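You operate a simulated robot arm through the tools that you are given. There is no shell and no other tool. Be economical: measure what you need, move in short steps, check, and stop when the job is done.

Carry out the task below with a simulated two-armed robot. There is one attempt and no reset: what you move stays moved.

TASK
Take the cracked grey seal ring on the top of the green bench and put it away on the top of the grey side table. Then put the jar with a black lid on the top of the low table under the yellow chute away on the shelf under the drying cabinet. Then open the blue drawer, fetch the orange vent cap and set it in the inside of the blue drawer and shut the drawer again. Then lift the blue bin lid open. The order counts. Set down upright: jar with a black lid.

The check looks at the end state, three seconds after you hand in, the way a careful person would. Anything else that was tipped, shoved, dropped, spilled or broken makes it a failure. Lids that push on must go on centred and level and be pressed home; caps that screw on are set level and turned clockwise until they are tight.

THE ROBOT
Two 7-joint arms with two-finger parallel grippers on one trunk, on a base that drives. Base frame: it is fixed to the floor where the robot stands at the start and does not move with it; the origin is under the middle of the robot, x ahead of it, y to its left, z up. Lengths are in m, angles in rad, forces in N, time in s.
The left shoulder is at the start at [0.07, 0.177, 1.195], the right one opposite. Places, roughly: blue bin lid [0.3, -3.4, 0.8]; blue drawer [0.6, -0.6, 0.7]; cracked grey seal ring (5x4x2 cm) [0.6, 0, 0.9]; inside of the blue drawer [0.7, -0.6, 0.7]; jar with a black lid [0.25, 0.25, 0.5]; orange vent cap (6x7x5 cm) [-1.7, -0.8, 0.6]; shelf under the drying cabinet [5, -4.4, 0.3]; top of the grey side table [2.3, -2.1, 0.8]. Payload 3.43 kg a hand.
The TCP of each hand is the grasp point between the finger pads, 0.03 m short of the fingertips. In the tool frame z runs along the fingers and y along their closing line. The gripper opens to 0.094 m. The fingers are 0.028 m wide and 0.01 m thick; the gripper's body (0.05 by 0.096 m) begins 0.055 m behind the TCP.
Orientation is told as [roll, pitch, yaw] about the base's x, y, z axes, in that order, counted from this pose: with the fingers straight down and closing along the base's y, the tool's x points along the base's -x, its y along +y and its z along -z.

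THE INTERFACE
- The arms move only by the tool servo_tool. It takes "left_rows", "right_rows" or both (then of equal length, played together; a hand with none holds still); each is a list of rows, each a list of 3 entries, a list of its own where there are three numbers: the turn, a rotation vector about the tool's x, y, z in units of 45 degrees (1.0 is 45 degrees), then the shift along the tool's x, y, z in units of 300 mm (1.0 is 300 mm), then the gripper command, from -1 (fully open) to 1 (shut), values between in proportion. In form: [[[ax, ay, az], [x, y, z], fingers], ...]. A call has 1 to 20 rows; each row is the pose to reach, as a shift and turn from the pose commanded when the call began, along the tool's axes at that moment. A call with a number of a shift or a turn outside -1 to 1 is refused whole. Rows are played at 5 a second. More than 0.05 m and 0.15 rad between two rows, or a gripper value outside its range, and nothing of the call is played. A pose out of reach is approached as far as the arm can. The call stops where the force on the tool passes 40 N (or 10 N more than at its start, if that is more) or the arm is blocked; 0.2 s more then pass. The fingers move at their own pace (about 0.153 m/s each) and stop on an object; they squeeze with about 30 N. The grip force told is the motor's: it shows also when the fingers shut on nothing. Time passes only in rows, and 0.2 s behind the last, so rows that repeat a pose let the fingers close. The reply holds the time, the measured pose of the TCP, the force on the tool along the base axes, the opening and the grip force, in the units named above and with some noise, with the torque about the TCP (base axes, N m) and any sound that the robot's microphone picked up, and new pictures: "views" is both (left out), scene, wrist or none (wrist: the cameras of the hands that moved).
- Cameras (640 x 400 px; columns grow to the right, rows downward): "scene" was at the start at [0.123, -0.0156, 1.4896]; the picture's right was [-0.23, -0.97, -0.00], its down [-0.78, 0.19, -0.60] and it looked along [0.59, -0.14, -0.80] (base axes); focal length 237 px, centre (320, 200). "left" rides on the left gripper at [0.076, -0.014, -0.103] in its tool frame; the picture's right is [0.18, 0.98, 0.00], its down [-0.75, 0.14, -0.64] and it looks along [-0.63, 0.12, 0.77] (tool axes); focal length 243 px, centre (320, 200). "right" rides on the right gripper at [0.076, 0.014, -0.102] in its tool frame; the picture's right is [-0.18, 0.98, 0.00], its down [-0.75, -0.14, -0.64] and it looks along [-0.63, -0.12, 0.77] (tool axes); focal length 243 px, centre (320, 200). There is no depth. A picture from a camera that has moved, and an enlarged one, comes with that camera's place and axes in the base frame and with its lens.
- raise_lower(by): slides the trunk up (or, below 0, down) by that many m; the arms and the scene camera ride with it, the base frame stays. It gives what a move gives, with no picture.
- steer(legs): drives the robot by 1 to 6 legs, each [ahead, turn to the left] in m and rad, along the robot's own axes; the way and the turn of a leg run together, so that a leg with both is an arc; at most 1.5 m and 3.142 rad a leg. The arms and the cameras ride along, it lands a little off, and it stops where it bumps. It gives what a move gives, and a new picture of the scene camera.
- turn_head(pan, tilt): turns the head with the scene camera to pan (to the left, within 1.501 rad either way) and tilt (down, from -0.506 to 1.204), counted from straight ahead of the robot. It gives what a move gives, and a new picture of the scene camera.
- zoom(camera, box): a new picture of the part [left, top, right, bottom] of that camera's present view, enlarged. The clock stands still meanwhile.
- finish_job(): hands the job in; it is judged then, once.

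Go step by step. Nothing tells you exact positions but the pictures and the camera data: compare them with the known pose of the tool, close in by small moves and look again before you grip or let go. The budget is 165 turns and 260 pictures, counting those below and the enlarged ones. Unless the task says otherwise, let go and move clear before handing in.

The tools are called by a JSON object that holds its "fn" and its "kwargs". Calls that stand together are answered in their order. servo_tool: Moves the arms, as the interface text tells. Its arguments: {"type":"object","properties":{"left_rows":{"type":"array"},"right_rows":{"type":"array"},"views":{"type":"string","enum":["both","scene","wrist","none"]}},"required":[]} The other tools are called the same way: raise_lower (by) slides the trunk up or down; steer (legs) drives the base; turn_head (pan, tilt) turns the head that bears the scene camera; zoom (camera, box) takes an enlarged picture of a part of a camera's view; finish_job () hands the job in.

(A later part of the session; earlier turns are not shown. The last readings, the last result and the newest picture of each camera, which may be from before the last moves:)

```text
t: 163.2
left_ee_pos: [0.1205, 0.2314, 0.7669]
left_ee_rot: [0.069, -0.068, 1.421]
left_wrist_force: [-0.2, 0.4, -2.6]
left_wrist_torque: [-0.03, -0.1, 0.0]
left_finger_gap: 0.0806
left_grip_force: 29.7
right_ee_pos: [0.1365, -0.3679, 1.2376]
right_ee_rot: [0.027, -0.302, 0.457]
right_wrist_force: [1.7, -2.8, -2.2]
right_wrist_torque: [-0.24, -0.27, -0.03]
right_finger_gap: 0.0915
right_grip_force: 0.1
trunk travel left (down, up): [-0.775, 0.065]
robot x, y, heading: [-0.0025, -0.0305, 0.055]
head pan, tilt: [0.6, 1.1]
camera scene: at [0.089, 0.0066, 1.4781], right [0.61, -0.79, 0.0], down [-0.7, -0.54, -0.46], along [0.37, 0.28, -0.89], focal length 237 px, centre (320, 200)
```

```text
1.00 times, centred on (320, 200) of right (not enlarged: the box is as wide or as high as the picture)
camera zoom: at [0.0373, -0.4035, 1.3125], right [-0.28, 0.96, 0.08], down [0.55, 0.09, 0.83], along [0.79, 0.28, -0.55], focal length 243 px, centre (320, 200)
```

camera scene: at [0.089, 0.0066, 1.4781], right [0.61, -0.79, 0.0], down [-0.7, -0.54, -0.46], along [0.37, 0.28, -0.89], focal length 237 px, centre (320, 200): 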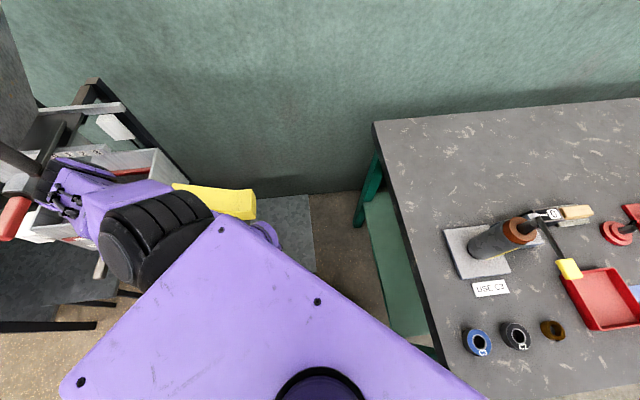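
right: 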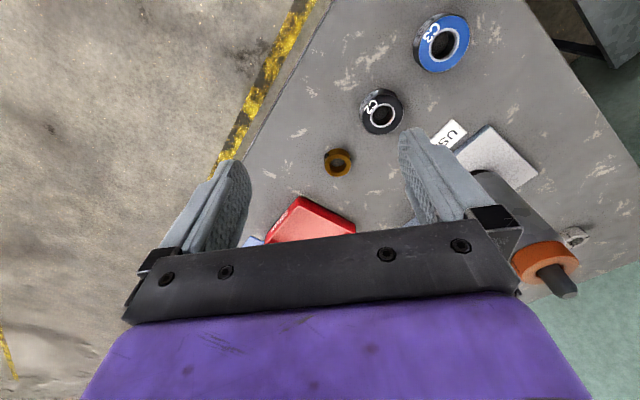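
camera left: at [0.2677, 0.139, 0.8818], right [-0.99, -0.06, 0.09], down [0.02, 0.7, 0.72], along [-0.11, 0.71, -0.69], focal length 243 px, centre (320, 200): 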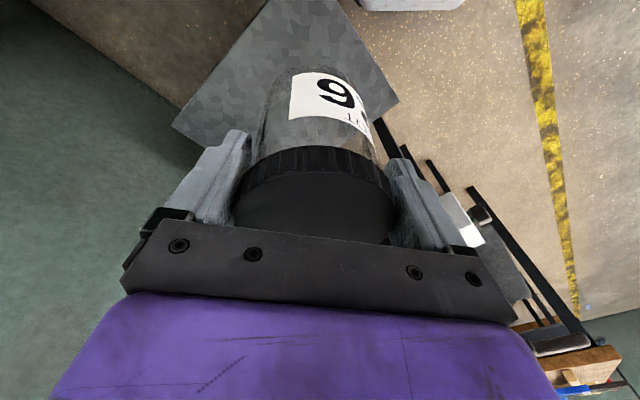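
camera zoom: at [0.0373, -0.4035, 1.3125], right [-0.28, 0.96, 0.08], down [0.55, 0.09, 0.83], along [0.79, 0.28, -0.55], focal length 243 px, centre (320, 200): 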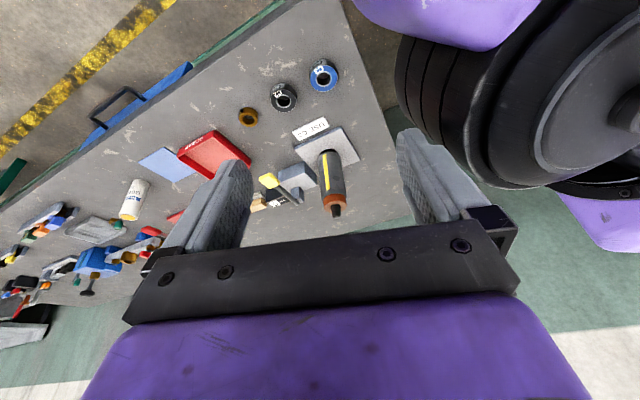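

The body is upright again with no forces. I move the left hand back out ahead, so that the elbow leaves the machine the way it came, and free the right hand too.

{"fn": "servo_tool", "kwargs": {"left_rows": [[[0, 0, 0], [-0.01, -0.03, 0], 1], [[0, 0, 0], [-0.03, -0.08, 0], 1], [[0, 0, 0], [-0.05, -0.14, 0], 1], [[0, 0, 0], [-0.07, -0.2, 0], 1], [[0, 0, 0], [-0.09, -0.26, 0], 1], [[0, 0, 0], [-0.11, -0.32, 0], 1]], "right_rows": [[[0, 0, 0], [-0.03, -0.01, 0], -1], [[0, 0, 0], [-0.08, -0.03, 0], -1], [[0, 0, 0], [-0.14, -0.05, 0], -1], [[0, 0, 0], [-0.2, -0.07, 0], -1], [[0, 0, 0], [-0.26, -0.1, 0], -1], [[0, 0, 0], [-0.32, -0.1, 0], -1]], "views": "scene"}}

```text
t: 163.5
left_ee_pos: [0.1243, 0.23, 0.7643]
left_ee_rot: [0.074, -0.064, 1.431]
left_wrist_force: [-1.1, -1.1, -2.7]
left_wrist_torque: [0.01, 0.0, -0.02]
left_finger_gap: 0.0806
left_grip_force: 29.4
left hand out of reach, approached as far as the arm can: row 1
right_ee_pos: [0.1418, -0.3684, 1.2369]
right_ee_rot: [0.021, -0.309, 0.446]
right_wrist_force: [0.8, -1.0, -0.4]
right_wrist_torque: [0.03, 0.02, 0.01]
right_finger_gap: 0.094
right_grip_force: 0.1
right hand out of reach, approached as far as the arm can: row 1
trunk travel left (down, up): [-0.775, 0.065]
robot x, y, heading: [-0.0048, -0.0347, 0.053]
head pan, tilt: [0.6, 1.1]
stopped in row 1 (right hand): the force on the tool passed its limit (the readings are from after the stop); the commanded pose is now the measured one
camera scene: at [0.0961, 0.0086, 1.4775], right [0.61, -0.79, 0.0], down [-0.71, -0.54, -0.45], along [0.36, 0.28, -0.89], focal length 237 px, centre (320, 200)
```

scene: 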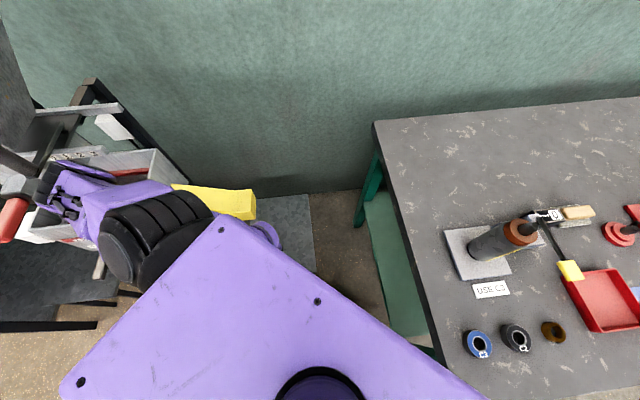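

{"fn": "servo_tool", "kwargs": {"right_rows": [[[0, 0, 0], [0, -0.05, -0.02], -1], [[0, 0, 0], [0, -0.1, -0.04], -1], [[0, 0, 0], [0, -0.15, -0.05], -1], [[0, 0, 0], [-0.05, -0.2, -0.05], -1], [[0, 0, 0], [-0.12, -0.22, -0.05], -1], [[0, 0, 0], [-0.2, -0.23, -0.05], -1]], "views": "none"}}

```text
t: 164.9
left_ee_pos: [0.1191, 0.2285, 0.7741]
left_ee_rot: [0.062, -0.068, 1.432]
left_wrist_force: [-0.2, 0.2, -1.8]
left_wrist_torque: [0.0, 0.02, 0.01]
left_finger_gap: 0.0806
left_grip_force: 30.1
right_ee_pos: [0.2113, -0.4042, 1.2674]
right_ee_rot: [0.001, -0.303, 0.446]
right_wrist_force: [0.1, 0.0, -0.3]
right_wrist_torque: [-0.02, 0.0, 0.01]
right_finger_gap: 0.0936
right_grip_force: 0.0
right hand out of reach, approached as far as the arm can: row 1
trunk travel left (down, up): [-0.775, 0.065]
robot x, y, heading: [-0.0057, -0.0328, 0.055]
head pan, tilt: [0.6, 1.1]
```

The right hand is free. Now the left hand alone, slowly outward.

{"fn": "servo_tool", "kwargs": {"left_rows": [[[0, 0, 0], [0, -0.03, 0.01], 1], [[0, 0, 0], [-0.01, -0.07, 0.02], 1], [[0, 0, 0], [-0.02, -0.12, 0.03], 1], [[0, 0, 0], [-0.03, -0.18, 0.04], 1], [[0, 0, 0], [-0.05, -0.24, 0.04], 1], [[0, 0, 0], [-0.07, -0.3, 0.04], 1], [[0, 0, 0], [-0.09, -0.36, 0.04], 1], [[0, 0, 0], [-0.11, -0.42, 0.04], 1]]}}

```text
t: 166.8
left_ee_pos: [0.2541, 0.1927, 0.7662]
left_ee_rot: [0.1, 0.045, 1.344]
left_wrist_force: [-2.0, -3.8, 1.3]
left_wrist_torque: [0.2, -0.14, -0.03]
left_finger_gap: 0.0806
left_grip_force: 29.2
right_ee_pos: [0.2457, -0.4163, 1.2665]
right_ee_rot: [-0.037, -0.309, 0.384]
right_wrist_force: [-1.6, -1.5, 1.3]
right_wrist_torque: [0.1, -0.09, 0.02]
right_finger_gap: 0.0939
right_grip_force: 0.1
trunk travel left (down, up): [-0.775, 0.065]
robot x, y, heading: [-0.0073, -0.0327, 0.081]
head pan, tilt: [0.6, 1.1]
stopped in row 8 (left hand): the arm was blocked; the commanded pose is now the measured one
camera scene: at [-0.0064, -0.0013, 1.4971], right [0.63, -0.78, 0.04], down [-0.66, -0.55, -0.5], along [0.41, 0.29, -0.86], focal length 237 px, centre (320, 200)
camera left: at [0.2613, 0.1177, 0.8697], right [-0.99, 0.05, 0.11], down [0.1, 0.78, 0.62], along [-0.06, 0.62, -0.78], focal length 243 px, centre (320, 200)
```

scene: 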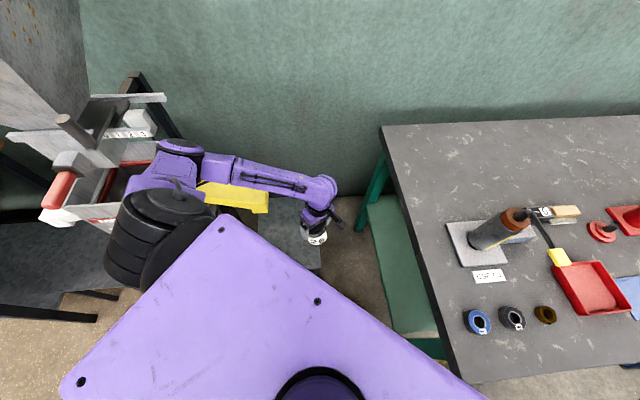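
left: 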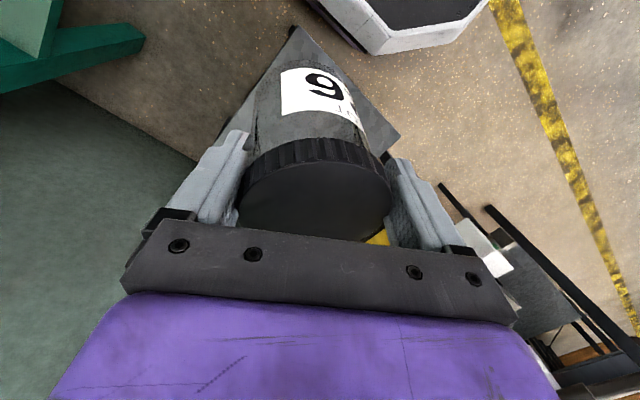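

The elbow has mostly come out. I let it settle and look again.

{"fn": "servo_tool", "kwargs": {"right_rows": [[[0, 0, 0], [0, 0, 0], -1], [[0, 0, 0], [0, 0, 0], -1], [[0, 0, 0], [0, 0, 0], -1], [[0, 0, 0], [0, 0, 0], -1], [[0, 0, 0], [0, 0, 0], -1]], "views": "scene"}}

```text
t: 167.1
left_ee_pos: [0.3462, 0.226, 0.7061]
left_ee_rot: [0.223, 0.047, 1.403]
left_wrist_force: [1.0, -0.3, 2.1]
left_wrist_torque: [-0.01, -0.24, 0.03]
left_finger_gap: 0.0806
left_grip_force: 30.0
right_ee_pos: [0.4045, -0.3805, 1.2166]
right_ee_rot: [0.023, -0.151, 0.409]
right_wrist_force: [-5.3, 0.4, 0.4]
right_wrist_torque: [-0.05, -0.4, 0.02]
right_finger_gap: 0.094
right_grip_force: 0.0
trunk travel left (down, up): [-0.775, 0.065]
robot x, y, heading: [-0.0081, -0.0372, 0.081]
head pan, tilt: [0.6, 1.1]
stopped in row 1 (left hand): the arm was blocked; the commanded pose is now the measured one
camera scene: at [0.181, 0.0208, 1.4783], right [0.63, -0.78, -0.03], down [-0.72, -0.56, -0.41], along [0.3, 0.28, -0.91], focal length 237 px, centre (320, 200)
```

scene: 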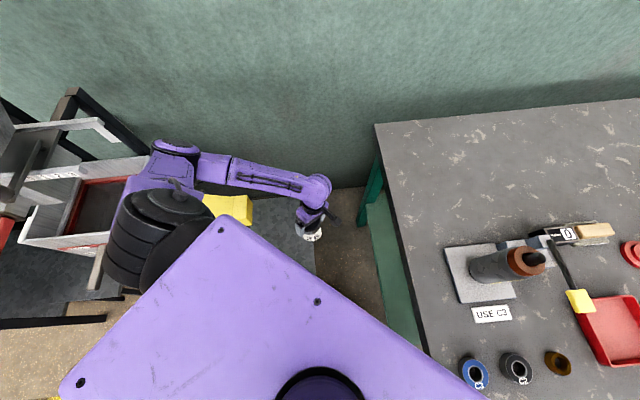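

{"fn": "turn_head", "kwargs": {"pan": 0.7, "tilt": 1.0}}

{"fn": "turn_head", "kwargs": {"pan": 0.8, "tilt": 0.9}}

```text
t: 167.8
left_ee_pos: [0.2578, 0.2185, 0.7414]
left_ee_rot: [0.113, 0.02, 1.393]
left_wrist_force: [-0.4, 0.5, -2.2]
left_wrist_torque: [-0.01, 0.11, 0.04]
left_finger_gap: 0.0804
left_grip_force: 30.0
right_ee_pos: [0.2561, -0.3947, 1.2482]
right_ee_rot: [-0.025, -0.27, 0.4]
right_wrist_force: [1.5, 0.1, 3.2]
right_wrist_torque: [0.04, 0.18, 0.0]
right_finger_gap: 0.0941
right_grip_force: 0.0
trunk travel left (down, up): [-0.775, 0.065]
robot x, y, heading: [-0.0108, -0.0356, 0.073]
head pan, tilt: [0.7, 1.0]
camera scene: at [0.0361, 0.021, 1.4901], right [0.7, -0.71, 0.03], down [-0.58, -0.59, -0.56], along [0.42, 0.38, -0.83], focal length 237 px, centre (320, 200)
```

scene: 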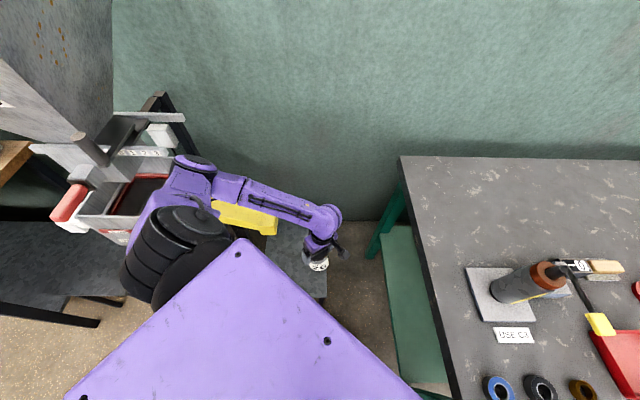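

```text
t: 168.4
left_ee_pos: [0.3049, 0.2214, 0.7211]
left_ee_rot: [0.171, 0.032, 1.397]
left_wrist_force: [0.1, 0.2, -3.1]
left_wrist_torque: [0.01, -0.01, -0.01]
left_finger_gap: 0.0806
left_grip_force: 30.5
right_ee_pos: [0.3322, -0.3906, 1.2291]
right_ee_rot: [0.003, -0.212, 0.404]
right_wrist_force: [-0.2, -0.1, -0.1]
right_wrist_torque: [0.0, 0.01, -0.03]
right_finger_gap: 0.094
right_grip_force: 0.0
trunk travel left (down, up): [-0.775, 0.065]
robot x, y, heading: [-0.0045, -0.0357, 0.08]
head pan, tilt: [0.799, 0.901]
camera scene: at [0.1299, 0.0335, 1.4914], right [0.77, -0.64, -0.02], down [-0.52, -0.6, -0.61], along [0.38, 0.48, -0.79], focal length 237 px, centre (320, 200)
```

scene: 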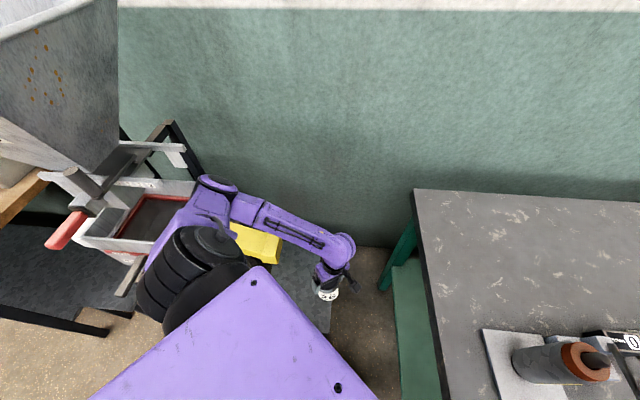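

The elbow is free and the body nearly upright. I level the hand, move it further out towards the bench end and start rising there.

{"fn": "servo_tool", "kwargs": {"left_rows": [[[0.03, 0, 0], [0, -0.03, -0.02], 1], [[0.06, 0, 0], [0, -0.07, -0.04], 1], [[0.1, 0, 0], [0, -0.12, -0.06], 1], [[0.14, 0, 0], [0, -0.17, -0.09], 1], [[0.18, 0, 0], [0, -0.22, -0.12], 1], [[0.218, 0, 0], [0, -0.27, -0.16], 1], [[0.218, 0, 0], [0, -0.3, -0.2], 1], [[0.218, 0, 0], [0, -0.307, -0.22], 1]], "views": "scene"}}

```text
t: 170.2
left_ee_pos: [0.4003, 0.2047, 0.7754]
left_ee_rot: [-0.008, 0.028, 1.396]
left_wrist_force: [-0.1, 0.3, -2.6]
left_wrist_torque: [0.01, 0.0, 0.01]
left_finger_gap: 0.0806
left_grip_force: 29.5
right_ee_pos: [0.323, -0.3944, 1.2308]
right_ee_rot: [0.0, -0.217, 0.406]
right_wrist_force: [0.3, -0.1, 0.2]
right_wrist_torque: [0.03, 0.03, -0.02]
right_finger_gap: 0.094
right_grip_force: 0.0
trunk travel left (down, up): [-0.775, 0.065]
robot x, y, heading: [-0.0083, -0.0342, 0.084]
head pan, tilt: [0.799, 0.901]
camera scene: at [0.0916, 0.0296, 1.4914], right [0.77, -0.64, 0.0], down [-0.5, -0.6, -0.62], along [0.4, 0.48, -0.78], focal length 237 px, centre (320, 200)
```

scene: 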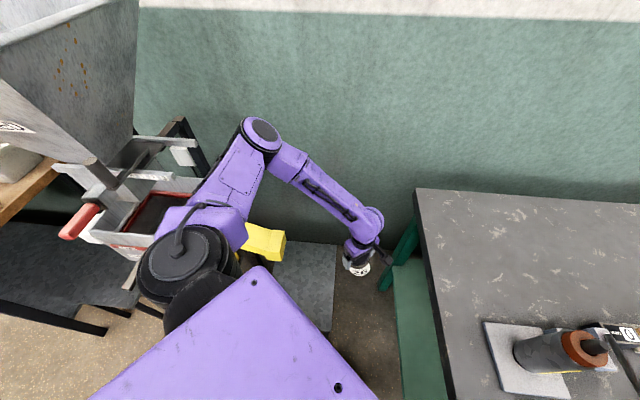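

Clear now. I raise straight up and turn the hand back towards straight ahead.

{"fn": "servo_tool", "kwargs": {"left_rows": [[[0, 0, 0], [0, 0, -0.04], 1], [[0, 0, 0.03], [0, -0.01, -0.1], 1], [[0, 0, 0.08], [0, -0.02, -0.18], 1], [[0, 0, 0.15], [0, -0.03, -0.26], 1], [[0, 0, 0.22], [0.02, -0.04, -0.34], 1], [[0, 0, 0.3], [0.04, -0.05, -0.42], 1], [[0, 0, 0.38], [0.06, -0.05, -0.5], 1], [[0, 0, 0.46], [0.08, -0.05, -0.58], 1], [[0, 0, 0.54], [0.1, -0.05, -0.66], 1], [[0, 0, 0.62], [0.12, -0.05, -0.74], 1], [[0, 0, 0.7], [0.14, -0.05, -0.82], 1], [[0, 0, 0.78], [0.15, -0.05, -0.9], 1], [[0, 0, 0.86], [0.16, -0.05, -0.95], 1], [[0, 0, 0.94], [0.16, -0.05, -1.0], 1], [[0, 0, 1.0], [0.16, -0.05, -1.0], 1]]}}

```text
t: 173.4
left_ee_pos: [0.4054, 0.162, 1.0759]
left_ee_rot: [-0.025, 0.015, 0.609]
left_wrist_force: [-0.4, -0.6, -2.8]
left_wrist_torque: [0.01, 0.04, -0.02]
left_finger_gap: 0.0804
left_grip_force: 30.2
right_ee_pos: [0.3239, -0.3943, 1.2309]
right_ee_rot: [0.002, -0.218, 0.405]
right_wrist_force: [-0.8, 0.4, -0.6]
right_wrist_torque: [-0.02, 0.0, 0.02]
right_finger_gap: 0.0938
right_grip_force: 0.0
trunk travel left (down, up): [-0.775, 0.065]
robot x, y, heading: [-0.005, -0.0341, 0.083]
head pan, tilt: [0.799, 0.901]
camera scene: at [0.0924, 0.0298, 1.4914], right [0.77, -0.64, 0.0], down [-0.5, -0.6, -0.62], along [0.4, 0.48, -0.78], focal length 237 px, centre (320, 200)
camera left: at [0.3503, 0.1105, 1.179], right [-0.71, 0.7, -0.02], down [0.54, 0.56, 0.63], along [0.45, 0.44, -0.78], focal length 243 px, centre (320, 200)
```

scene: 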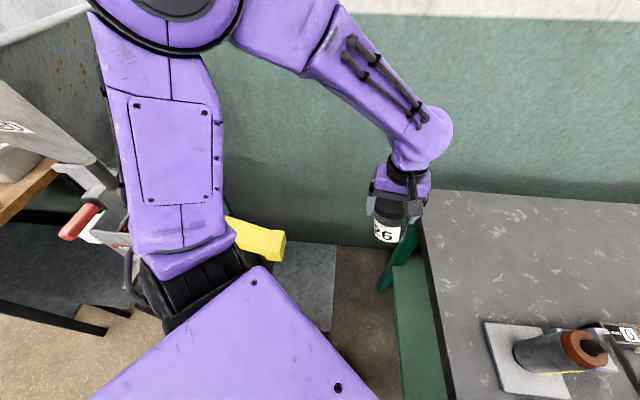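
left: 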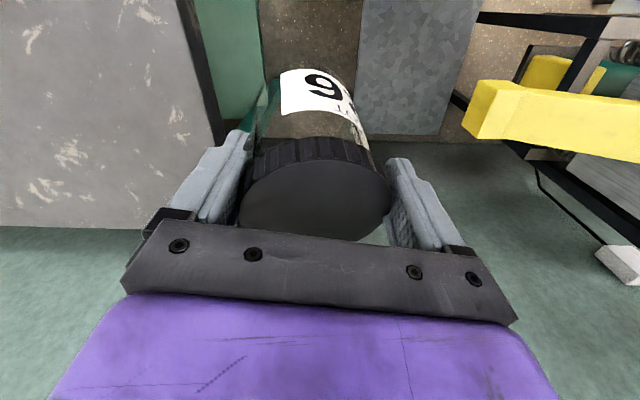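

The jar is held safely at carrying height. I drive the known path back to the aisle.

{"fn": "servo_tool", "kwargs": {"left_rows": [[[0, 0, 0.15], [0.03, 0, -0.03], 1], [[0, 0, 0.3], [0.06, 0, -0.06], 1], [[0, 0, 0.45], [0.08, 0, -0.09], 1], [[0, 0, 0.6], [0.1, 0, -0.1], 1], [[0, 0, 0.67], [0.1, 0, -0.1], 1]], "views": "none"}}

{"fn": "turn_head", "kwargs": {"pan": 0, "tilt": 0.55}}

{"fn": "steer", "kwargs": {"legs": [[-0.3, 0], [0, -1.653], [0.8, 0], [0, 0.757], [1.5, 0], [1.5, 0]]}}

```text
t: 174.6
left_ee_pos: [0.3797, 0.1468, 1.1067]
left_ee_rot: [-0.027, 0.0, 0.081]
left_wrist_force: [0.1, -0.1, -1.2]
left_wrist_torque: [0.03, 0.01, -0.02]
left_finger_gap: 0.0804
left_grip_force: 29.8
right_ee_pos: [0.3236, -0.3933, 1.2312]
right_ee_rot: [0.001, -0.216, 0.405]
right_wrist_force: [-0.6, 0.9, -0.1]
right_wrist_torque: [-0.02, 0.0, 0.0]
right_finger_gap: 0.0939
right_grip_force: 0.1
trunk travel left (down, up): [-0.775, 0.065]
robot x, y, heading: [-0.0079, -0.0332, 0.078]
head pan, tilt: [0.799, 0.901]
```

```text
t: 175.8
left_ee_pos: [0.3799, 0.1473, 1.1057]
left_ee_rot: [-0.028, 0.001, 0.084]
left_wrist_force: [-0.1, 0.2, -2.3]
left_wrist_torque: [0.0, 0.04, 0.0]
left_finger_gap: 0.0804
left_grip_force: 29.9
right_ee_pos: [0.3235, -0.3943, 1.2316]
right_ee_rot: [0.003, -0.219, 0.404]
right_wrist_force: [-0.2, 0.1, -0.3]
right_wrist_torque: [0.02, 0.02, 0.04]
right_finger_gap: 0.094
right_grip_force: 0.1
trunk travel left (down, up): [-0.775, 0.065]
robot x, y, heading: [-0.0054, -0.0318, 0.078]
head pan, tilt: [0.0, 0.55]
camera scene: at [0.1335, -0.0213, 1.5206], right [0.08, -1.0, 0.0], down [-0.52, -0.04, -0.85], along [0.85, 0.07, -0.52], focal length 237 px, centre (320, 200)
```

scene: 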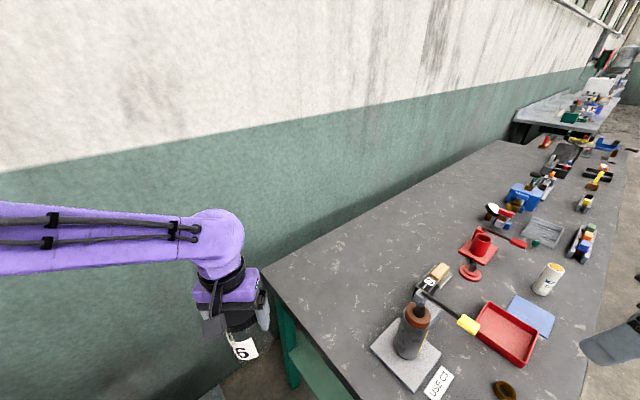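

```text
t: 201.8
left_ee_pos: [2.1248, -3.204, 1.1061]
left_ee_rot: [-0.027, 0.0, -0.788]
left_wrist_force: [0.1, 0.3, -2.2]
left_wrist_torque: [0.03, 0.0, 0.01]
left_finger_gap: 0.0805
left_grip_force: 29.8
right_ee_pos: [1.6751, -3.507, 1.2313]
right_ee_rot: [0.003, -0.217, -0.468]
right_wrist_force: [0.2, 0.3, -0.9]
right_wrist_torque: [0.01, -0.02, -0.04]
right_finger_gap: 0.0939
right_grip_force: 0.0
trunk travel left (down, up): [-0.775, 0.065]
robot x, y, heading: [1.7375, -3.0212, -0.795]
head pan, tilt: [0.0, 0.55]
camera scene: at [1.8359, -3.1212, 1.5207], right [-0.71, -0.7, 0.0], down [-0.37, 0.37, -0.85], along [0.6, -0.61, -0.52], focal length 237 px, centre (320, 200)
```

scene: 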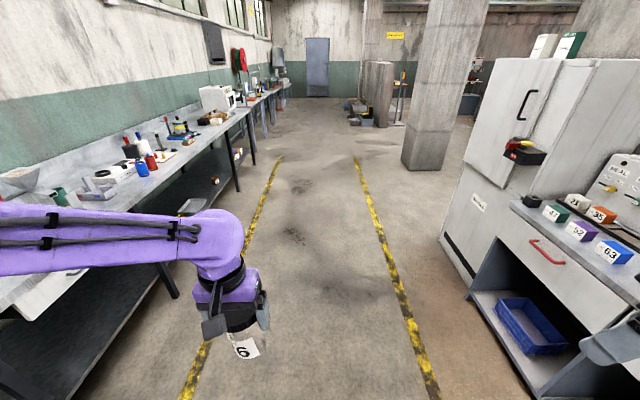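

{"fn": "steer", "kwargs": {"legs": [[1.5, -0.02], [1.5, 0], [0.1, 0], [0, 1.571], [0.2, 0]]}}

```text
t: 221.8
left_ee_pos: [4.2659, -4.6197, 1.1068]
left_ee_rot: [-0.028, -0.001, 0.81]
left_wrist_force: [0.0, -0.5, -2.2]
left_wrist_torque: [0.02, 0.01, 0.02]
left_finger_gap: 0.0805
left_grip_force: 29.7
right_ee_pos: [4.5816, -5.0599, 1.2315]
right_ee_rot: [0.002, -0.218, 1.129]
right_wrist_force: [0.4, -0.3, 0.4]
right_wrist_torque: [-0.01, 0.01, -0.02]
right_finger_gap: 0.094
right_grip_force: 0.1
trunk travel left (down, up): [-0.775, 0.065]
robot x, y, heading: [4.1019, -5.0114, 0.805]
head pan, tilt: [0.0, 0.55]
camera scene: at [4.1937, -4.9089, 1.5209], right [0.72, -0.69, 0.0], down [-0.36, -0.38, -0.85], along [0.59, 0.61, -0.52], focal length 237 px, centre (320, 200)
```

scene: 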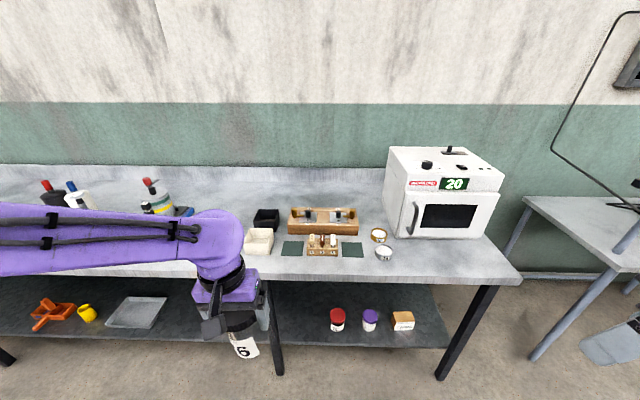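

I'm in front of the shelf. I pull the right hand in and lower the trunk, so that the arm can go in under the counter.

{"fn": "servo_tool", "kwargs": {"right_rows": [[[0, 0, 0], [0.05, 0, 0], -1], [[0, 0, 0], [0.12, 0, 0], -1], [[0, 0, 0], [0.2, -0.03, -0.02], -1], [[0, 0, 0], [0.25, -0.05, -0.03], -1]], "views": "none"}}

{"fn": "raise_lower", "kwargs": {"by": -0.62}}

{"fn": "turn_head", "kwargs": {"pan": 0.1, "tilt": 0.5}}

```text
t: 222.8
left_ee_pos: [4.2667, -4.62, 1.1064]
left_ee_rot: [-0.028, 0.0, 0.811]
left_wrist_force: [-0.8, 0.0, -1.9]
left_wrist_torque: [-0.01, 0.01, 0.01]
left_finger_gap: 0.0804
left_grip_force: 30.2
right_ee_pos: [4.5632, -5.1334, 1.2253]
right_ee_rot: [0.001, -0.217, 1.131]
right_wrist_force: [-0.1, 0.4, -0.3]
right_wrist_torque: [0.06, -0.02, -0.01]
right_finger_gap: 0.0938
right_grip_force: 0.0
trunk travel left (down, up): [-0.775, 0.065]
robot x, y, heading: [4.0946, -5.0108, 0.805]
head pan, tilt: [0.0, 0.55]
```

```text
refused: -0.62 is not a number from -0.4 to 0.4
```

```text
t: 223.5
left_ee_pos: [4.2662, -4.6177, 1.1064]
left_ee_rot: [-0.029, 0.0, 0.81]
left_wrist_force: [0.2, -0.5, -2.5]
left_wrist_torque: [0.03, 0.04, -0.02]
left_finger_gap: 0.0805
left_grip_force: 30.1
right_ee_pos: [4.5635, -5.1317, 1.2235]
right_ee_rot: [0.002, -0.217, 1.131]
right_wrist_force: [0.0, -0.4, -0.5]
right_wrist_torque: [-0.04, -0.01, -0.02]
right_finger_gap: 0.0942
right_grip_force: 0.1
trunk travel left (down, up): [-0.775, 0.065]
robot x, y, heading: [4.0994, -5.0106, 0.807]
head pan, tilt: [0.099, 0.499]
camera scene: at [4.1889, -4.9009, 1.5253], right [0.79, -0.62, 0.0], down [-0.3, -0.38, -0.88], along [0.54, 0.69, -0.48], focal length 237 px, centre (320, 200)
```

scene: 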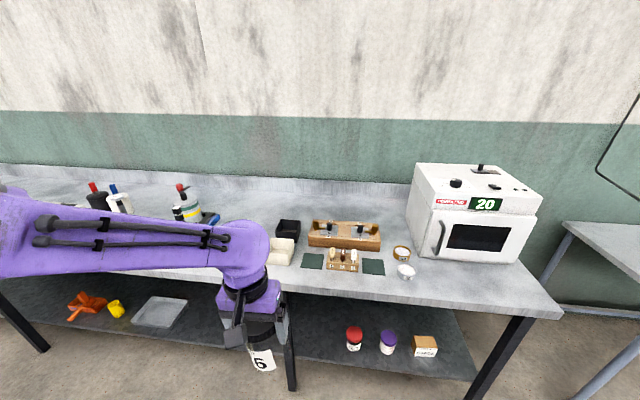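

{"fn": "raise_lower", "kwargs": {"by": -0.4}}

{"fn": "raise_lower", "kwargs": {"by": -0.2}}

{"fn": "turn_head", "kwargs": {"pan": 0.1, "tilt": 0.4}}

```text
t: 227.3
left_ee_pos: [4.2664, -4.6198, 0.7053]
left_ee_rot: [-0.028, -0.001, 0.81]
left_wrist_force: [0.5, 0.4, -1.8]
left_wrist_torque: [0.01, 0.04, -0.02]
left_finger_gap: 0.0803
left_grip_force: 29.8
right_ee_pos: [4.5636, -5.1317, 0.8248]
right_ee_rot: [0.003, -0.218, 1.129]
right_wrist_force: [-1.0, 0.2, -0.5]
right_wrist_torque: [0.01, 0.0, 0.01]
right_finger_gap: 0.0941
right_grip_force: 0.0
trunk travel left (down, up): [-0.375, 0.465]
robot x, y, heading: [4.1008, -5.0106, 0.808]
head pan, tilt: [0.099, 0.499]
```

```text
t: 229.5
left_ee_pos: [4.2668, -4.619, 0.5069]
left_ee_rot: [-0.028, 0.0, 0.809]
left_wrist_force: [1.3, -0.7, -2.0]
left_wrist_torque: [0.0, 0.05, -0.01]
left_finger_gap: 0.0804
left_grip_force: 29.8
right_ee_pos: [4.5653, -5.1323, 0.6237]
right_ee_rot: [0.001, -0.217, 1.129]
right_wrist_force: [0.6, -0.5, 1.1]
right_wrist_torque: [0.04, -0.02, 0.01]
right_finger_gap: 0.0941
right_grip_force: 0.2
trunk travel left (down, up): [-0.175, 0.665]
robot x, y, heading: [4.0957, -5.009, 0.802]
head pan, tilt: [0.099, 0.499]
```

```text
t: 230.2
left_ee_pos: [4.2664, -4.6176, 0.5058]
left_ee_rot: [-0.029, -0.001, 0.81]
left_wrist_force: [0.0, 0.1, -1.4]
left_wrist_torque: [0.01, 0.02, 0.01]
left_finger_gap: 0.0803
left_grip_force: 29.8
right_ee_pos: [4.565, -5.1331, 0.6246]
right_ee_rot: [0.0, -0.218, 1.13]
right_wrist_force: [0.7, -0.5, -0.1]
right_wrist_torque: [-0.02, -0.03, 0.0]
right_finger_gap: 0.0938
right_grip_force: 0.2
trunk travel left (down, up): [-0.175, 0.665]
robot x, y, heading: [4.0974, -5.0111, 0.801]
head pan, tilt: [0.099, 0.4]
camera scene: at [4.1899, -4.8995, 0.9344], right [0.79, -0.62, 0.0], down [-0.24, -0.31, -0.92], along [0.57, 0.72, -0.39], focal length 237 px, centre (320, 200)
```

scene: 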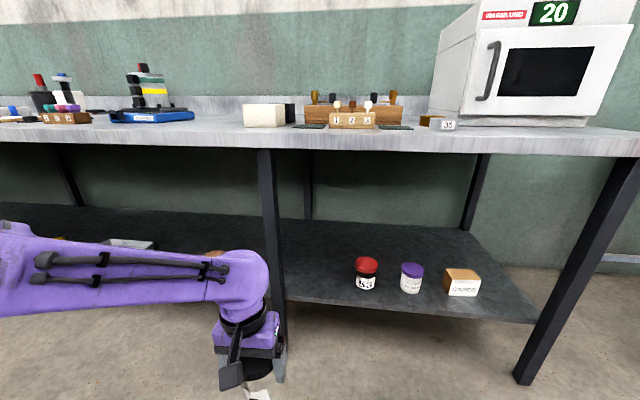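

The shelf's left post would be in the forearm's way from here, so I shift the robot 0.3 m to the right first.

{"fn": "steer", "kwargs": {"legs": [[0, -1.58], [0.3, 0], [0, 1.54]]}}

```text
t: 239.8
left_ee_pos: [4.4864, -4.8289, 0.5069]
left_ee_rot: [-0.027, 0.001, 0.794]
left_wrist_force: [0.2, -0.7, -3.0]
left_wrist_torque: [-0.04, 0.05, 0.01]
left_finger_gap: 0.0798
left_grip_force: 30.1
right_ee_pos: [4.7781, -5.3477, 0.6246]
right_ee_rot: [0.0, -0.22, 1.115]
right_wrist_force: [0.4, -0.4, -0.6]
right_wrist_torque: [0.0, -0.01, 0.01]
right_finger_gap: 0.0937
right_grip_force: 0.0
trunk travel left (down, up): [-0.175, 0.665]
robot x, y, heading: [4.3135, -5.2212, 0.787]
head pan, tilt: [0.099, 0.4]
camera scene: at [4.4073, -5.1083, 0.9344], right [0.78, -0.63, 0.0], down [-0.25, -0.3, -0.92], along [0.58, 0.72, -0.39], focal length 237 px, centre (320, 200)
```

scene: 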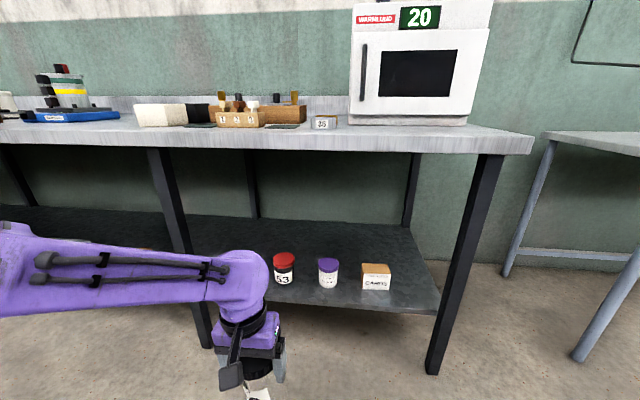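

I shift the hand left, back and up a bit before rolling in.

{"fn": "servo_tool", "kwargs": {"left_rows": [[[0, 0, 0], [0.03, 0.06, -0.03], 1], [[0, 0, 0], [0.07, 0.14, -0.06], 1], [[0, 0, 0], [0.11, 0.22, -0.09], 1], [[0, 0, 0], [0.15, 0.3, -0.12], 1], [[0, 0, 0], [0.18, 0.38, -0.15], 1], [[0, 0, 0], [0.21, 0.46, -0.18], 1], [[0, 0, 0], [0.24, 0.54, -0.2], 1], [[0, 0, 0], [0.25, 0.6, -0.2], 1], [[0.03, 0, 0], [0.25, 0.62, -0.2], 1]], "views": "scene"}}

```text
t: 241.8
left_ee_pos: [4.3, -4.751, 0.5622]
left_ee_rot: [-0.053, 0.0, 0.795]
left_wrist_force: [-0.1, -0.5, -2.1]
left_wrist_torque: [0.03, 0.04, -0.01]
left_finger_gap: 0.0799
left_grip_force: 30.2
right_ee_pos: [4.7779, -5.3472, 0.6244]
right_ee_rot: [0.0, -0.218, 1.115]
right_wrist_force: [-0.4, -0.2, -0.7]
right_wrist_torque: [-0.02, 0.02, 0.03]
right_finger_gap: 0.0941
right_grip_force: 0.1
trunk travel left (down, up): [-0.175, 0.665]
robot x, y, heading: [4.3118, -5.2201, 0.793]
head pan, tilt: [0.099, 0.4]
camera scene: at [4.4071, -5.1082, 0.9344], right [0.78, -0.63, 0.0], down [-0.25, -0.3, -0.92], along [0.58, 0.72, -0.39], focal length 237 px, centre (320, 200)
```

scene: 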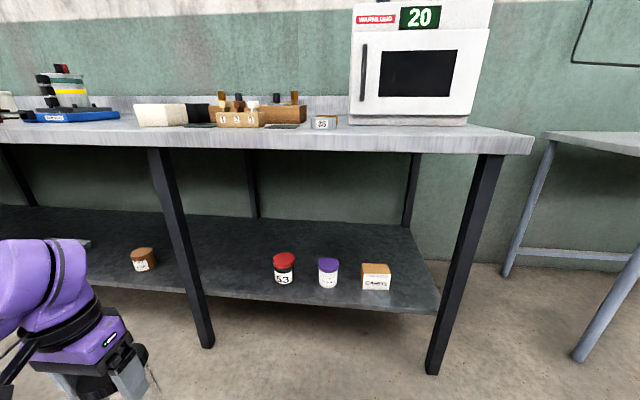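

{"fn": "steer", "kwargs": {"legs": [[0.33, 0]]}}

{"fn": "turn_head", "kwargs": {"pan": 0.5, "tilt": 0.6}}

```text
t: 244.0
left_ee_pos: [4.5308, -4.5176, 0.5631]
left_ee_rot: [-0.052, 0.002, 0.8]
left_wrist_force: [0.3, 0.0, -2.3]
left_wrist_torque: [0.01, 0.03, 0.02]
left_finger_gap: 0.0797
left_grip_force: 29.8
right_ee_pos: [5.0095, -5.1107, 0.6243]
right_ee_rot: [0.002, -0.217, 1.12]
right_wrist_force: [0.0, -0.2, -0.8]
right_wrist_torque: [0.03, 0.01, -0.01]
right_finger_gap: 0.0939
right_grip_force: 0.1
trunk travel left (down, up): [-0.175, 0.665]
robot x, y, heading: [4.5449, -4.9853, 0.792]
head pan, tilt: [0.099, 0.4]
camera scene: at [4.6385, -4.8734, 0.9344], right [0.78, -0.63, 0.0], down [-0.24, -0.3, -0.92], along [0.58, 0.72, -0.39], focal length 237 px, centre (320, 200)
```

scene: 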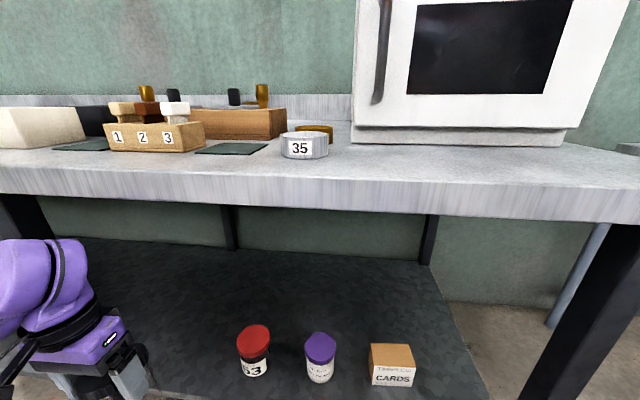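

```text
t: 244.9
left_ee_pos: [4.5312, -4.5168, 0.5612]
left_ee_rot: [-0.052, -0.001, 0.799]
left_wrist_force: [0.2, 0.1, -2.2]
left_wrist_torque: [0.0, 0.04, -0.03]
left_finger_gap: 0.0798
left_grip_force: 29.7
right_ee_pos: [5.0105, -5.1102, 0.624]
right_ee_rot: [0.001, -0.218, 1.119]
right_wrist_force: [-0.6, 0.1, 0.4]
right_wrist_torque: [-0.01, 0.0, 0.03]
right_finger_gap: 0.094
right_grip_force: 0.0
trunk travel left (down, up): [-0.175, 0.665]
robot x, y, heading: [4.5418, -4.9828, 0.794]
head pan, tilt: [0.499, 0.6]
camera scene: at [4.6048, -4.8606, 0.9162], right [0.96, -0.28, 0.0], down [-0.16, -0.54, -0.83], along [0.23, 0.79, -0.56], focal length 237 px, centre (320, 200)
```

scene: 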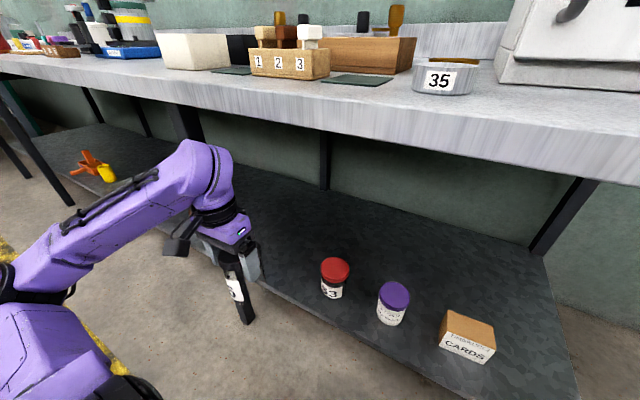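

The way in is clear: post 19 cm left, red jar 14 cm right of the chosen spot. I lower 5 cm and reach in.

{"fn": "servo_tool", "kwargs": {"left_rows": [[[-0.03, 0, 0], [0, 0, 0.05], 1], [[-0.067, 0, 0], [0, 0.01, 0.12], 1], [[-0.067, 0, 0], [-0.05, 0.02, 0.18], 1], [[-0.067, 0, 0], [-0.11, 0.03, 0.2], 1], [[-0.067, 0, 0], [-0.18, 0.04, 0.2], 1], [[-0.067, 0, 0], [-0.26, 0.05, 0.2], 1], [[-0.067, 0, 0], [-0.34, 0.055, 0.2], 1], [[-0.067, 0, 0], [-0.42, 0.055, 0.2], 1], [[-0.067, 0, 0], [-0.5, 0.055, 0.2], 1], [[-0.067, 0, 0], [-0.57, 0.055, 0.2], 1], [[-0.067, 0, 0], [-0.62, 0.055, 0.2], 1], [[-0.067, 0, 0], [-0.63, 0.055, 0.2], 1]]}}

```text
t: 247.5
left_ee_pos: [4.6519, -4.373, 0.5013]
left_ee_rot: [0.0, 0.0, 0.797]
left_wrist_force: [0.3, -0.2, -2.6]
left_wrist_torque: [-0.01, 0.03, 0.0]
left_finger_gap: 0.0797
left_grip_force: 29.5
right_ee_pos: [5.0099, -5.1102, 0.624]
right_ee_rot: [0.003, -0.218, 1.119]
right_wrist_force: [0.4, 0.0, 0.6]
right_wrist_torque: [0.04, -0.01, 0.01]
right_finger_gap: 0.0939
right_grip_force: 0.0
trunk travel left (down, up): [-0.175, 0.665]
robot x, y, heading: [4.5442, -4.9839, 0.792]
head pan, tilt: [0.499, 0.6]
camera scene: at [4.6048, -4.8605, 0.9162], right [0.96, -0.28, 0.0], down [-0.16, -0.54, -0.82], along [0.23, 0.79, -0.57], focal length 237 px, centre (320, 200)
camera left: at [4.6089, -4.4366, 0.604], right [-0.83, 0.55, 0.0], down [0.42, 0.64, 0.64], along [0.36, 0.54, -0.77], focal length 243 px, centre (320, 200)
```

scene: 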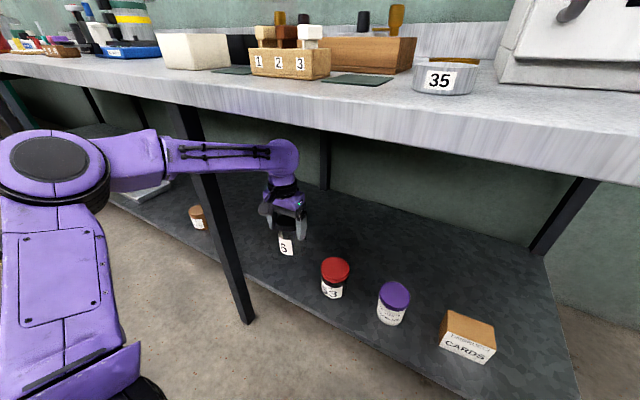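
left: 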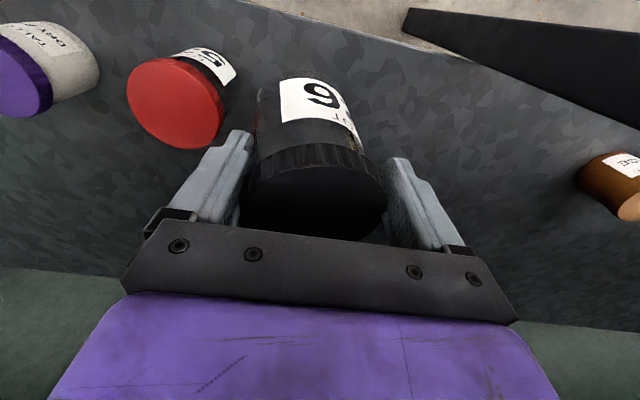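

The jar was gripped with the hand leaning 0.2 rad, so I restore that lean to bring the jar upright, then check.

{"fn": "servo_tool", "kwargs": {"left_rows": [[[0, -0.06, 0], [0, 0, 0], 1], [[0, -0.13, 0], [0, 0, 0], 1], [[0, -0.2, 0], [0, 0, 0], 1], [[0, -0.25, 0], [0, 0, 0], 1], [[0, -0.25, 0], [0, 0, 0], 1]], "views": "wrist"}}

{"fn": "zoom", "kwargs": {"camera": "scene", "box": [220, 170, 380, 310]}}

```text
t: 248.7
left_ee_pos: [4.6535, -4.3722, 0.5005]
left_ee_rot: [0.002, -0.197, 0.798]
left_wrist_force: [0.0, 0.0, -2.1]
left_wrist_torque: [-0.03, 0.04, -0.01]
left_finger_gap: 0.0796
left_grip_force: 29.7
right_ee_pos: [5.0099, -5.1112, 0.6238]
right_ee_rot: [0.002, -0.219, 1.12]
right_wrist_force: [-0.2, 0.0, -0.2]
right_wrist_torque: [-0.01, 0.0, 0.01]
right_finger_gap: 0.094
right_grip_force: 0.0
trunk travel left (down, up): [-0.175, 0.665]
robot x, y, heading: [4.5445, -4.9799, 0.791]
head pan, tilt: [0.499, 0.6]
camera left: at [4.5964, -4.4501, 0.5857], right [-0.83, 0.56, -0.03], down [0.33, 0.54, 0.78], along [0.45, 0.63, -0.63], focal length 243 px, centre (320, 200)
```

left: 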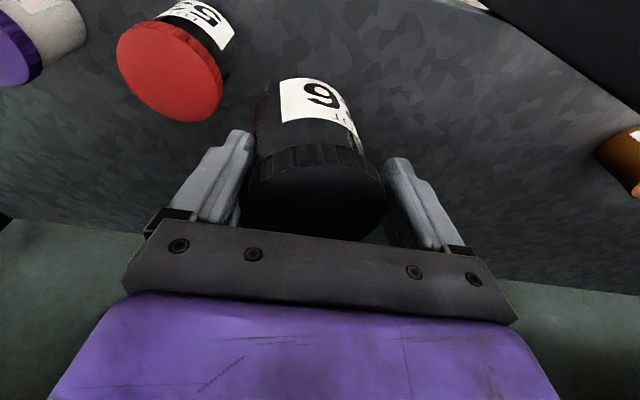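

```text
2.86 times, centred on (300, 240) of scene
camera zoom: at [4.6048, -4.8605, 0.9162], right [0.96, -0.28, 0.0], down [-0.16, -0.54, -0.82], along [0.23, 0.79, -0.57], focal length 678 px, centre (377, 86)
```

zoom: 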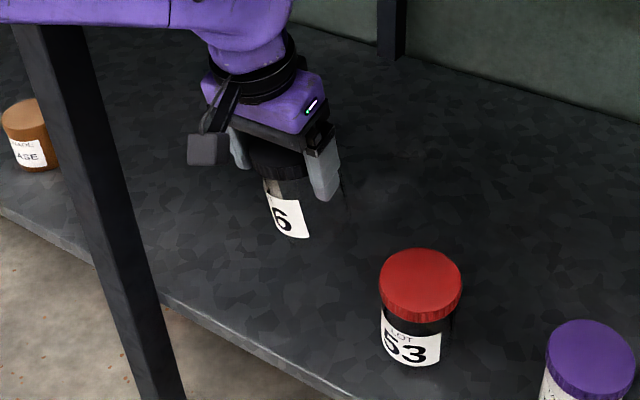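

In the grip the jar leans about 0.12 rad to the right. I counter-roll the hand by that and lower towards the shelf.

{"fn": "servo_tool", "kwargs": {"left_rows": [[[-0.05, 0, 0], [0, 0, 0], 1], [[-0.1, 0, 0], [0.007, 0, 0.03], 1], [[-0.15, 0, 0], [0.014, 0, 0.07], 1], [[-0.15, 0, 0], [0.023, 0, 0.12], 1], [[-0.15, 0, 0], [0.033, 0, 0.17], 1], [[-0.15, 0, 0], [0.039, 0, 0.2], 1], [[-0.15, 0, 0], [0.039, 0, 0.2], 1]], "views": "wrist"}}

{"fn": "zoom", "kwargs": {"camera": "scene", "box": [220, 190, 380, 310]}}

```text
t: 250.3
left_ee_pos: [4.6524, -4.3731, 0.4396]
left_ee_rot: [0.118, -0.195, 0.798]
left_wrist_force: [0.2, -0.1, -2.3]
left_wrist_torque: [-0.04, 0.02, 0.0]
left_finger_gap: 0.0796
left_grip_force: 29.9
right_ee_pos: [5.0102, -5.1103, 0.6244]
right_ee_rot: [0.003, -0.216, 1.119]
right_wrist_force: [0.5, 0.5, 0.3]
right_wrist_torque: [0.02, -0.01, -0.02]
right_finger_gap: 0.0941
right_grip_force: 0.0
trunk travel left (down, up): [-0.175, 0.665]
robot x, y, heading: [4.542, -4.9846, 0.789]
head pan, tilt: [0.499, 0.6]
camera left: at [4.605, -4.4583, 0.5225], right [-0.84, 0.54, 0.08], down [0.38, 0.48, 0.79], along [0.38, 0.69, -0.61], focal length 243 px, centre (320, 200)
```

left: 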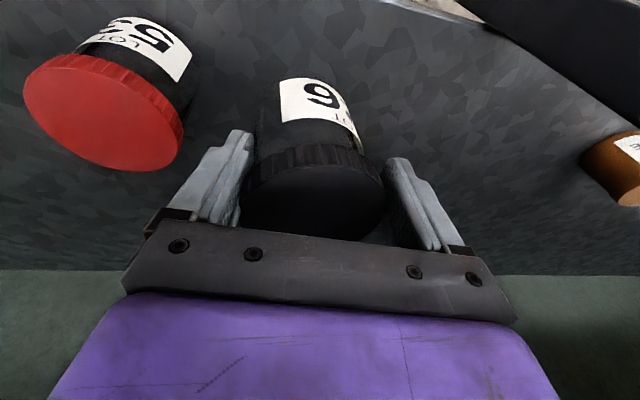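

```text
3.33 times, centred on (300, 250) of scene
camera zoom: at [4.6048, -4.8605, 0.9162], right [0.96, -0.28, 0.0], down [-0.16, -0.54, -0.82], along [0.23, 0.79, -0.57], focal length 791 px, centre (387, 33)
```

zoom: 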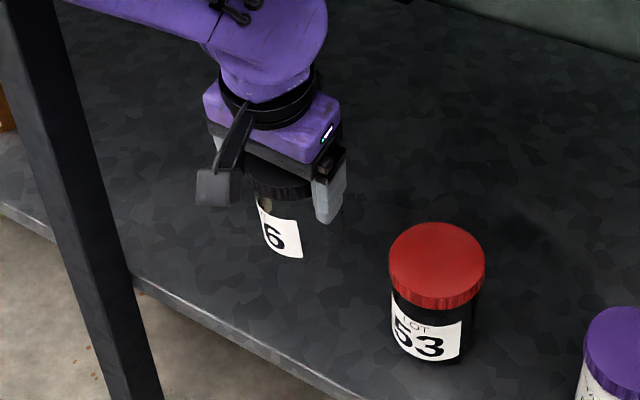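

{"fn": "servo_tool", "kwargs": {"left_rows": [[[0, 0, 0], [0.003, -0.002, 0.013], 1], [[0, 0, 0], [0.005, -0.003, 0.026], 1], [[0, 0, 0], [0.008, -0.005, 0.039], 1], [[0, 0, 0], [0.01, -0.006, 0.052], 1], [[0, 0, 0], [0.01, -0.006, 0.052], 1]], "views": "none"}}

{"fn": "zoom", "kwargs": {"camera": "scene", "box": [220, 190, 380, 310]}}

```text
t: 251.5
left_ee_pos: [4.652, -4.3711, 0.4244]
left_ee_rot: [0.12, -0.195, 0.798]
left_wrist_force: [0.0, 0.6, -1.7]
left_wrist_torque: [-0.03, 0.03, -0.02]
left_finger_gap: 0.0795
left_grip_force: 30.1
right_ee_pos: [5.0096, -5.1096, 0.6248]
right_ee_rot: [0.003, -0.218, 1.118]
right_wrist_force: [0.3, 0.5, -0.8]
right_wrist_torque: [0.01, -0.01, -0.01]
right_finger_gap: 0.0941
right_grip_force: 0.1
trunk travel left (down, up): [-0.175, 0.665]
robot x, y, heading: [4.548, -4.9816, 0.79]
head pan, tilt: [0.499, 0.6]
```

```text
3.33 times, centred on (300, 250) of scene
camera zoom: at [4.6048, -4.8605, 0.9162], right [0.96, -0.28, 0.0], down [-0.16, -0.54, -0.82], along [0.23, 0.79, -0.57], focal length 791 px, centre (387, 33)
```

zoom: 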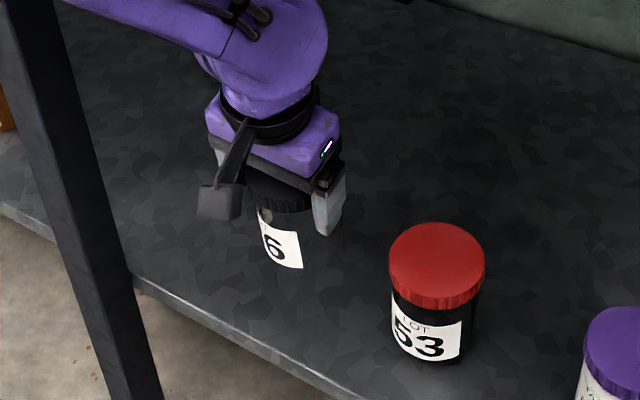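

{"fn": "servo_tool", "kwargs": {"left_rows": [[[0, 0, 0], [0.002, -0.001, 0.01], 1], [[0, 0, 0], [0.004, -0.002, 0.02], 1], [[0, 0, 0], [0.006, -0.003, 0.03], 1], [[0, 0, 0], [0.008, -0.005, 0.04], 1], [[0, 0, 0], [0.008, -0.005, 0.04], 1]], "views": "none"}}

```text
t: 252.7
left_ee_pos: [4.6541, -4.3724, 0.4115]
left_ee_rot: [0.118, -0.197, 0.8]
left_wrist_force: [0.1, 0.0, -2.1]
left_wrist_torque: [-0.03, -0.01, 0.0]
left_finger_gap: 0.0795
left_grip_force: 30.4
right_ee_pos: [5.0108, -5.1103, 0.6239]
right_ee_rot: [0.003, -0.219, 1.118]
right_wrist_force: [0.1, -0.2, -0.2]
right_wrist_torque: [-0.02, 0.01, 0.04]
right_finger_gap: 0.094
right_grip_force: 0.0
trunk travel left (down, up): [-0.175, 0.665]
robot x, y, heading: [4.544, -4.9837, 0.79]
head pan, tilt: [0.499, 0.6]
```

{"fn": "servo_tool", "kwargs": {"left_rows": [[[0, 0, 0], [0.002, -0.001, 0.01], 1], [[0, 0, 0], [0.004, -0.002, 0.02], 1], [[0, 0, 0], [0.006, -0.003, 0.03], 1], [[0, 0, 0], [0.006, -0.003, 0.03], 1]], "views": "wrist"}}

{"fn": "zoom", "kwargs": {"camera": "scene", "box": [220, 190, 380, 310]}}

```text
t: 253.7
left_ee_pos: [4.6524, -4.3721, 0.4022]
left_ee_rot: [0.12, -0.195, 0.798]
left_wrist_force: [0.8, -0.7, -2.6]
left_wrist_torque: [-0.05, 0.03, -0.03]
left_finger_gap: 0.0794
left_grip_force: 30.4
right_ee_pos: [5.0107, -5.1103, 0.6236]
right_ee_rot: [0.001, -0.217, 1.118]
right_wrist_force: [-0.2, 0.1, -0.7]
right_wrist_torque: [-0.01, 0.03, 0.01]
right_finger_gap: 0.0942
right_grip_force: 0.1
trunk travel left (down, up): [-0.175, 0.665]
robot x, y, heading: [4.5489, -4.983, 0.791]
head pan, tilt: [0.499, 0.6]
camera left: at [4.6047, -4.4574, 0.4852], right [-0.84, 0.54, 0.08], down [0.38, 0.48, 0.79], along [0.38, 0.69, -0.61], focal length 243 px, centre (320, 200)
```

left: 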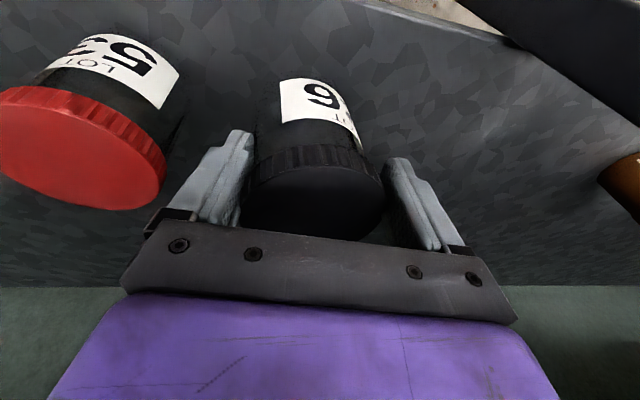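

```text
3.33 times, centred on (300, 250) of scene
camera zoom: at [4.6048, -4.8605, 0.9162], right [0.96, -0.28, 0.0], down [-0.16, -0.54, -0.82], along [0.23, 0.79, -0.57], focal length 791 px, centre (387, 33)
```

zoom: 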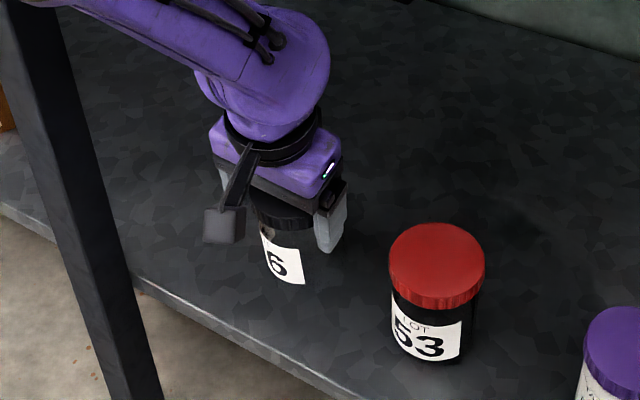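

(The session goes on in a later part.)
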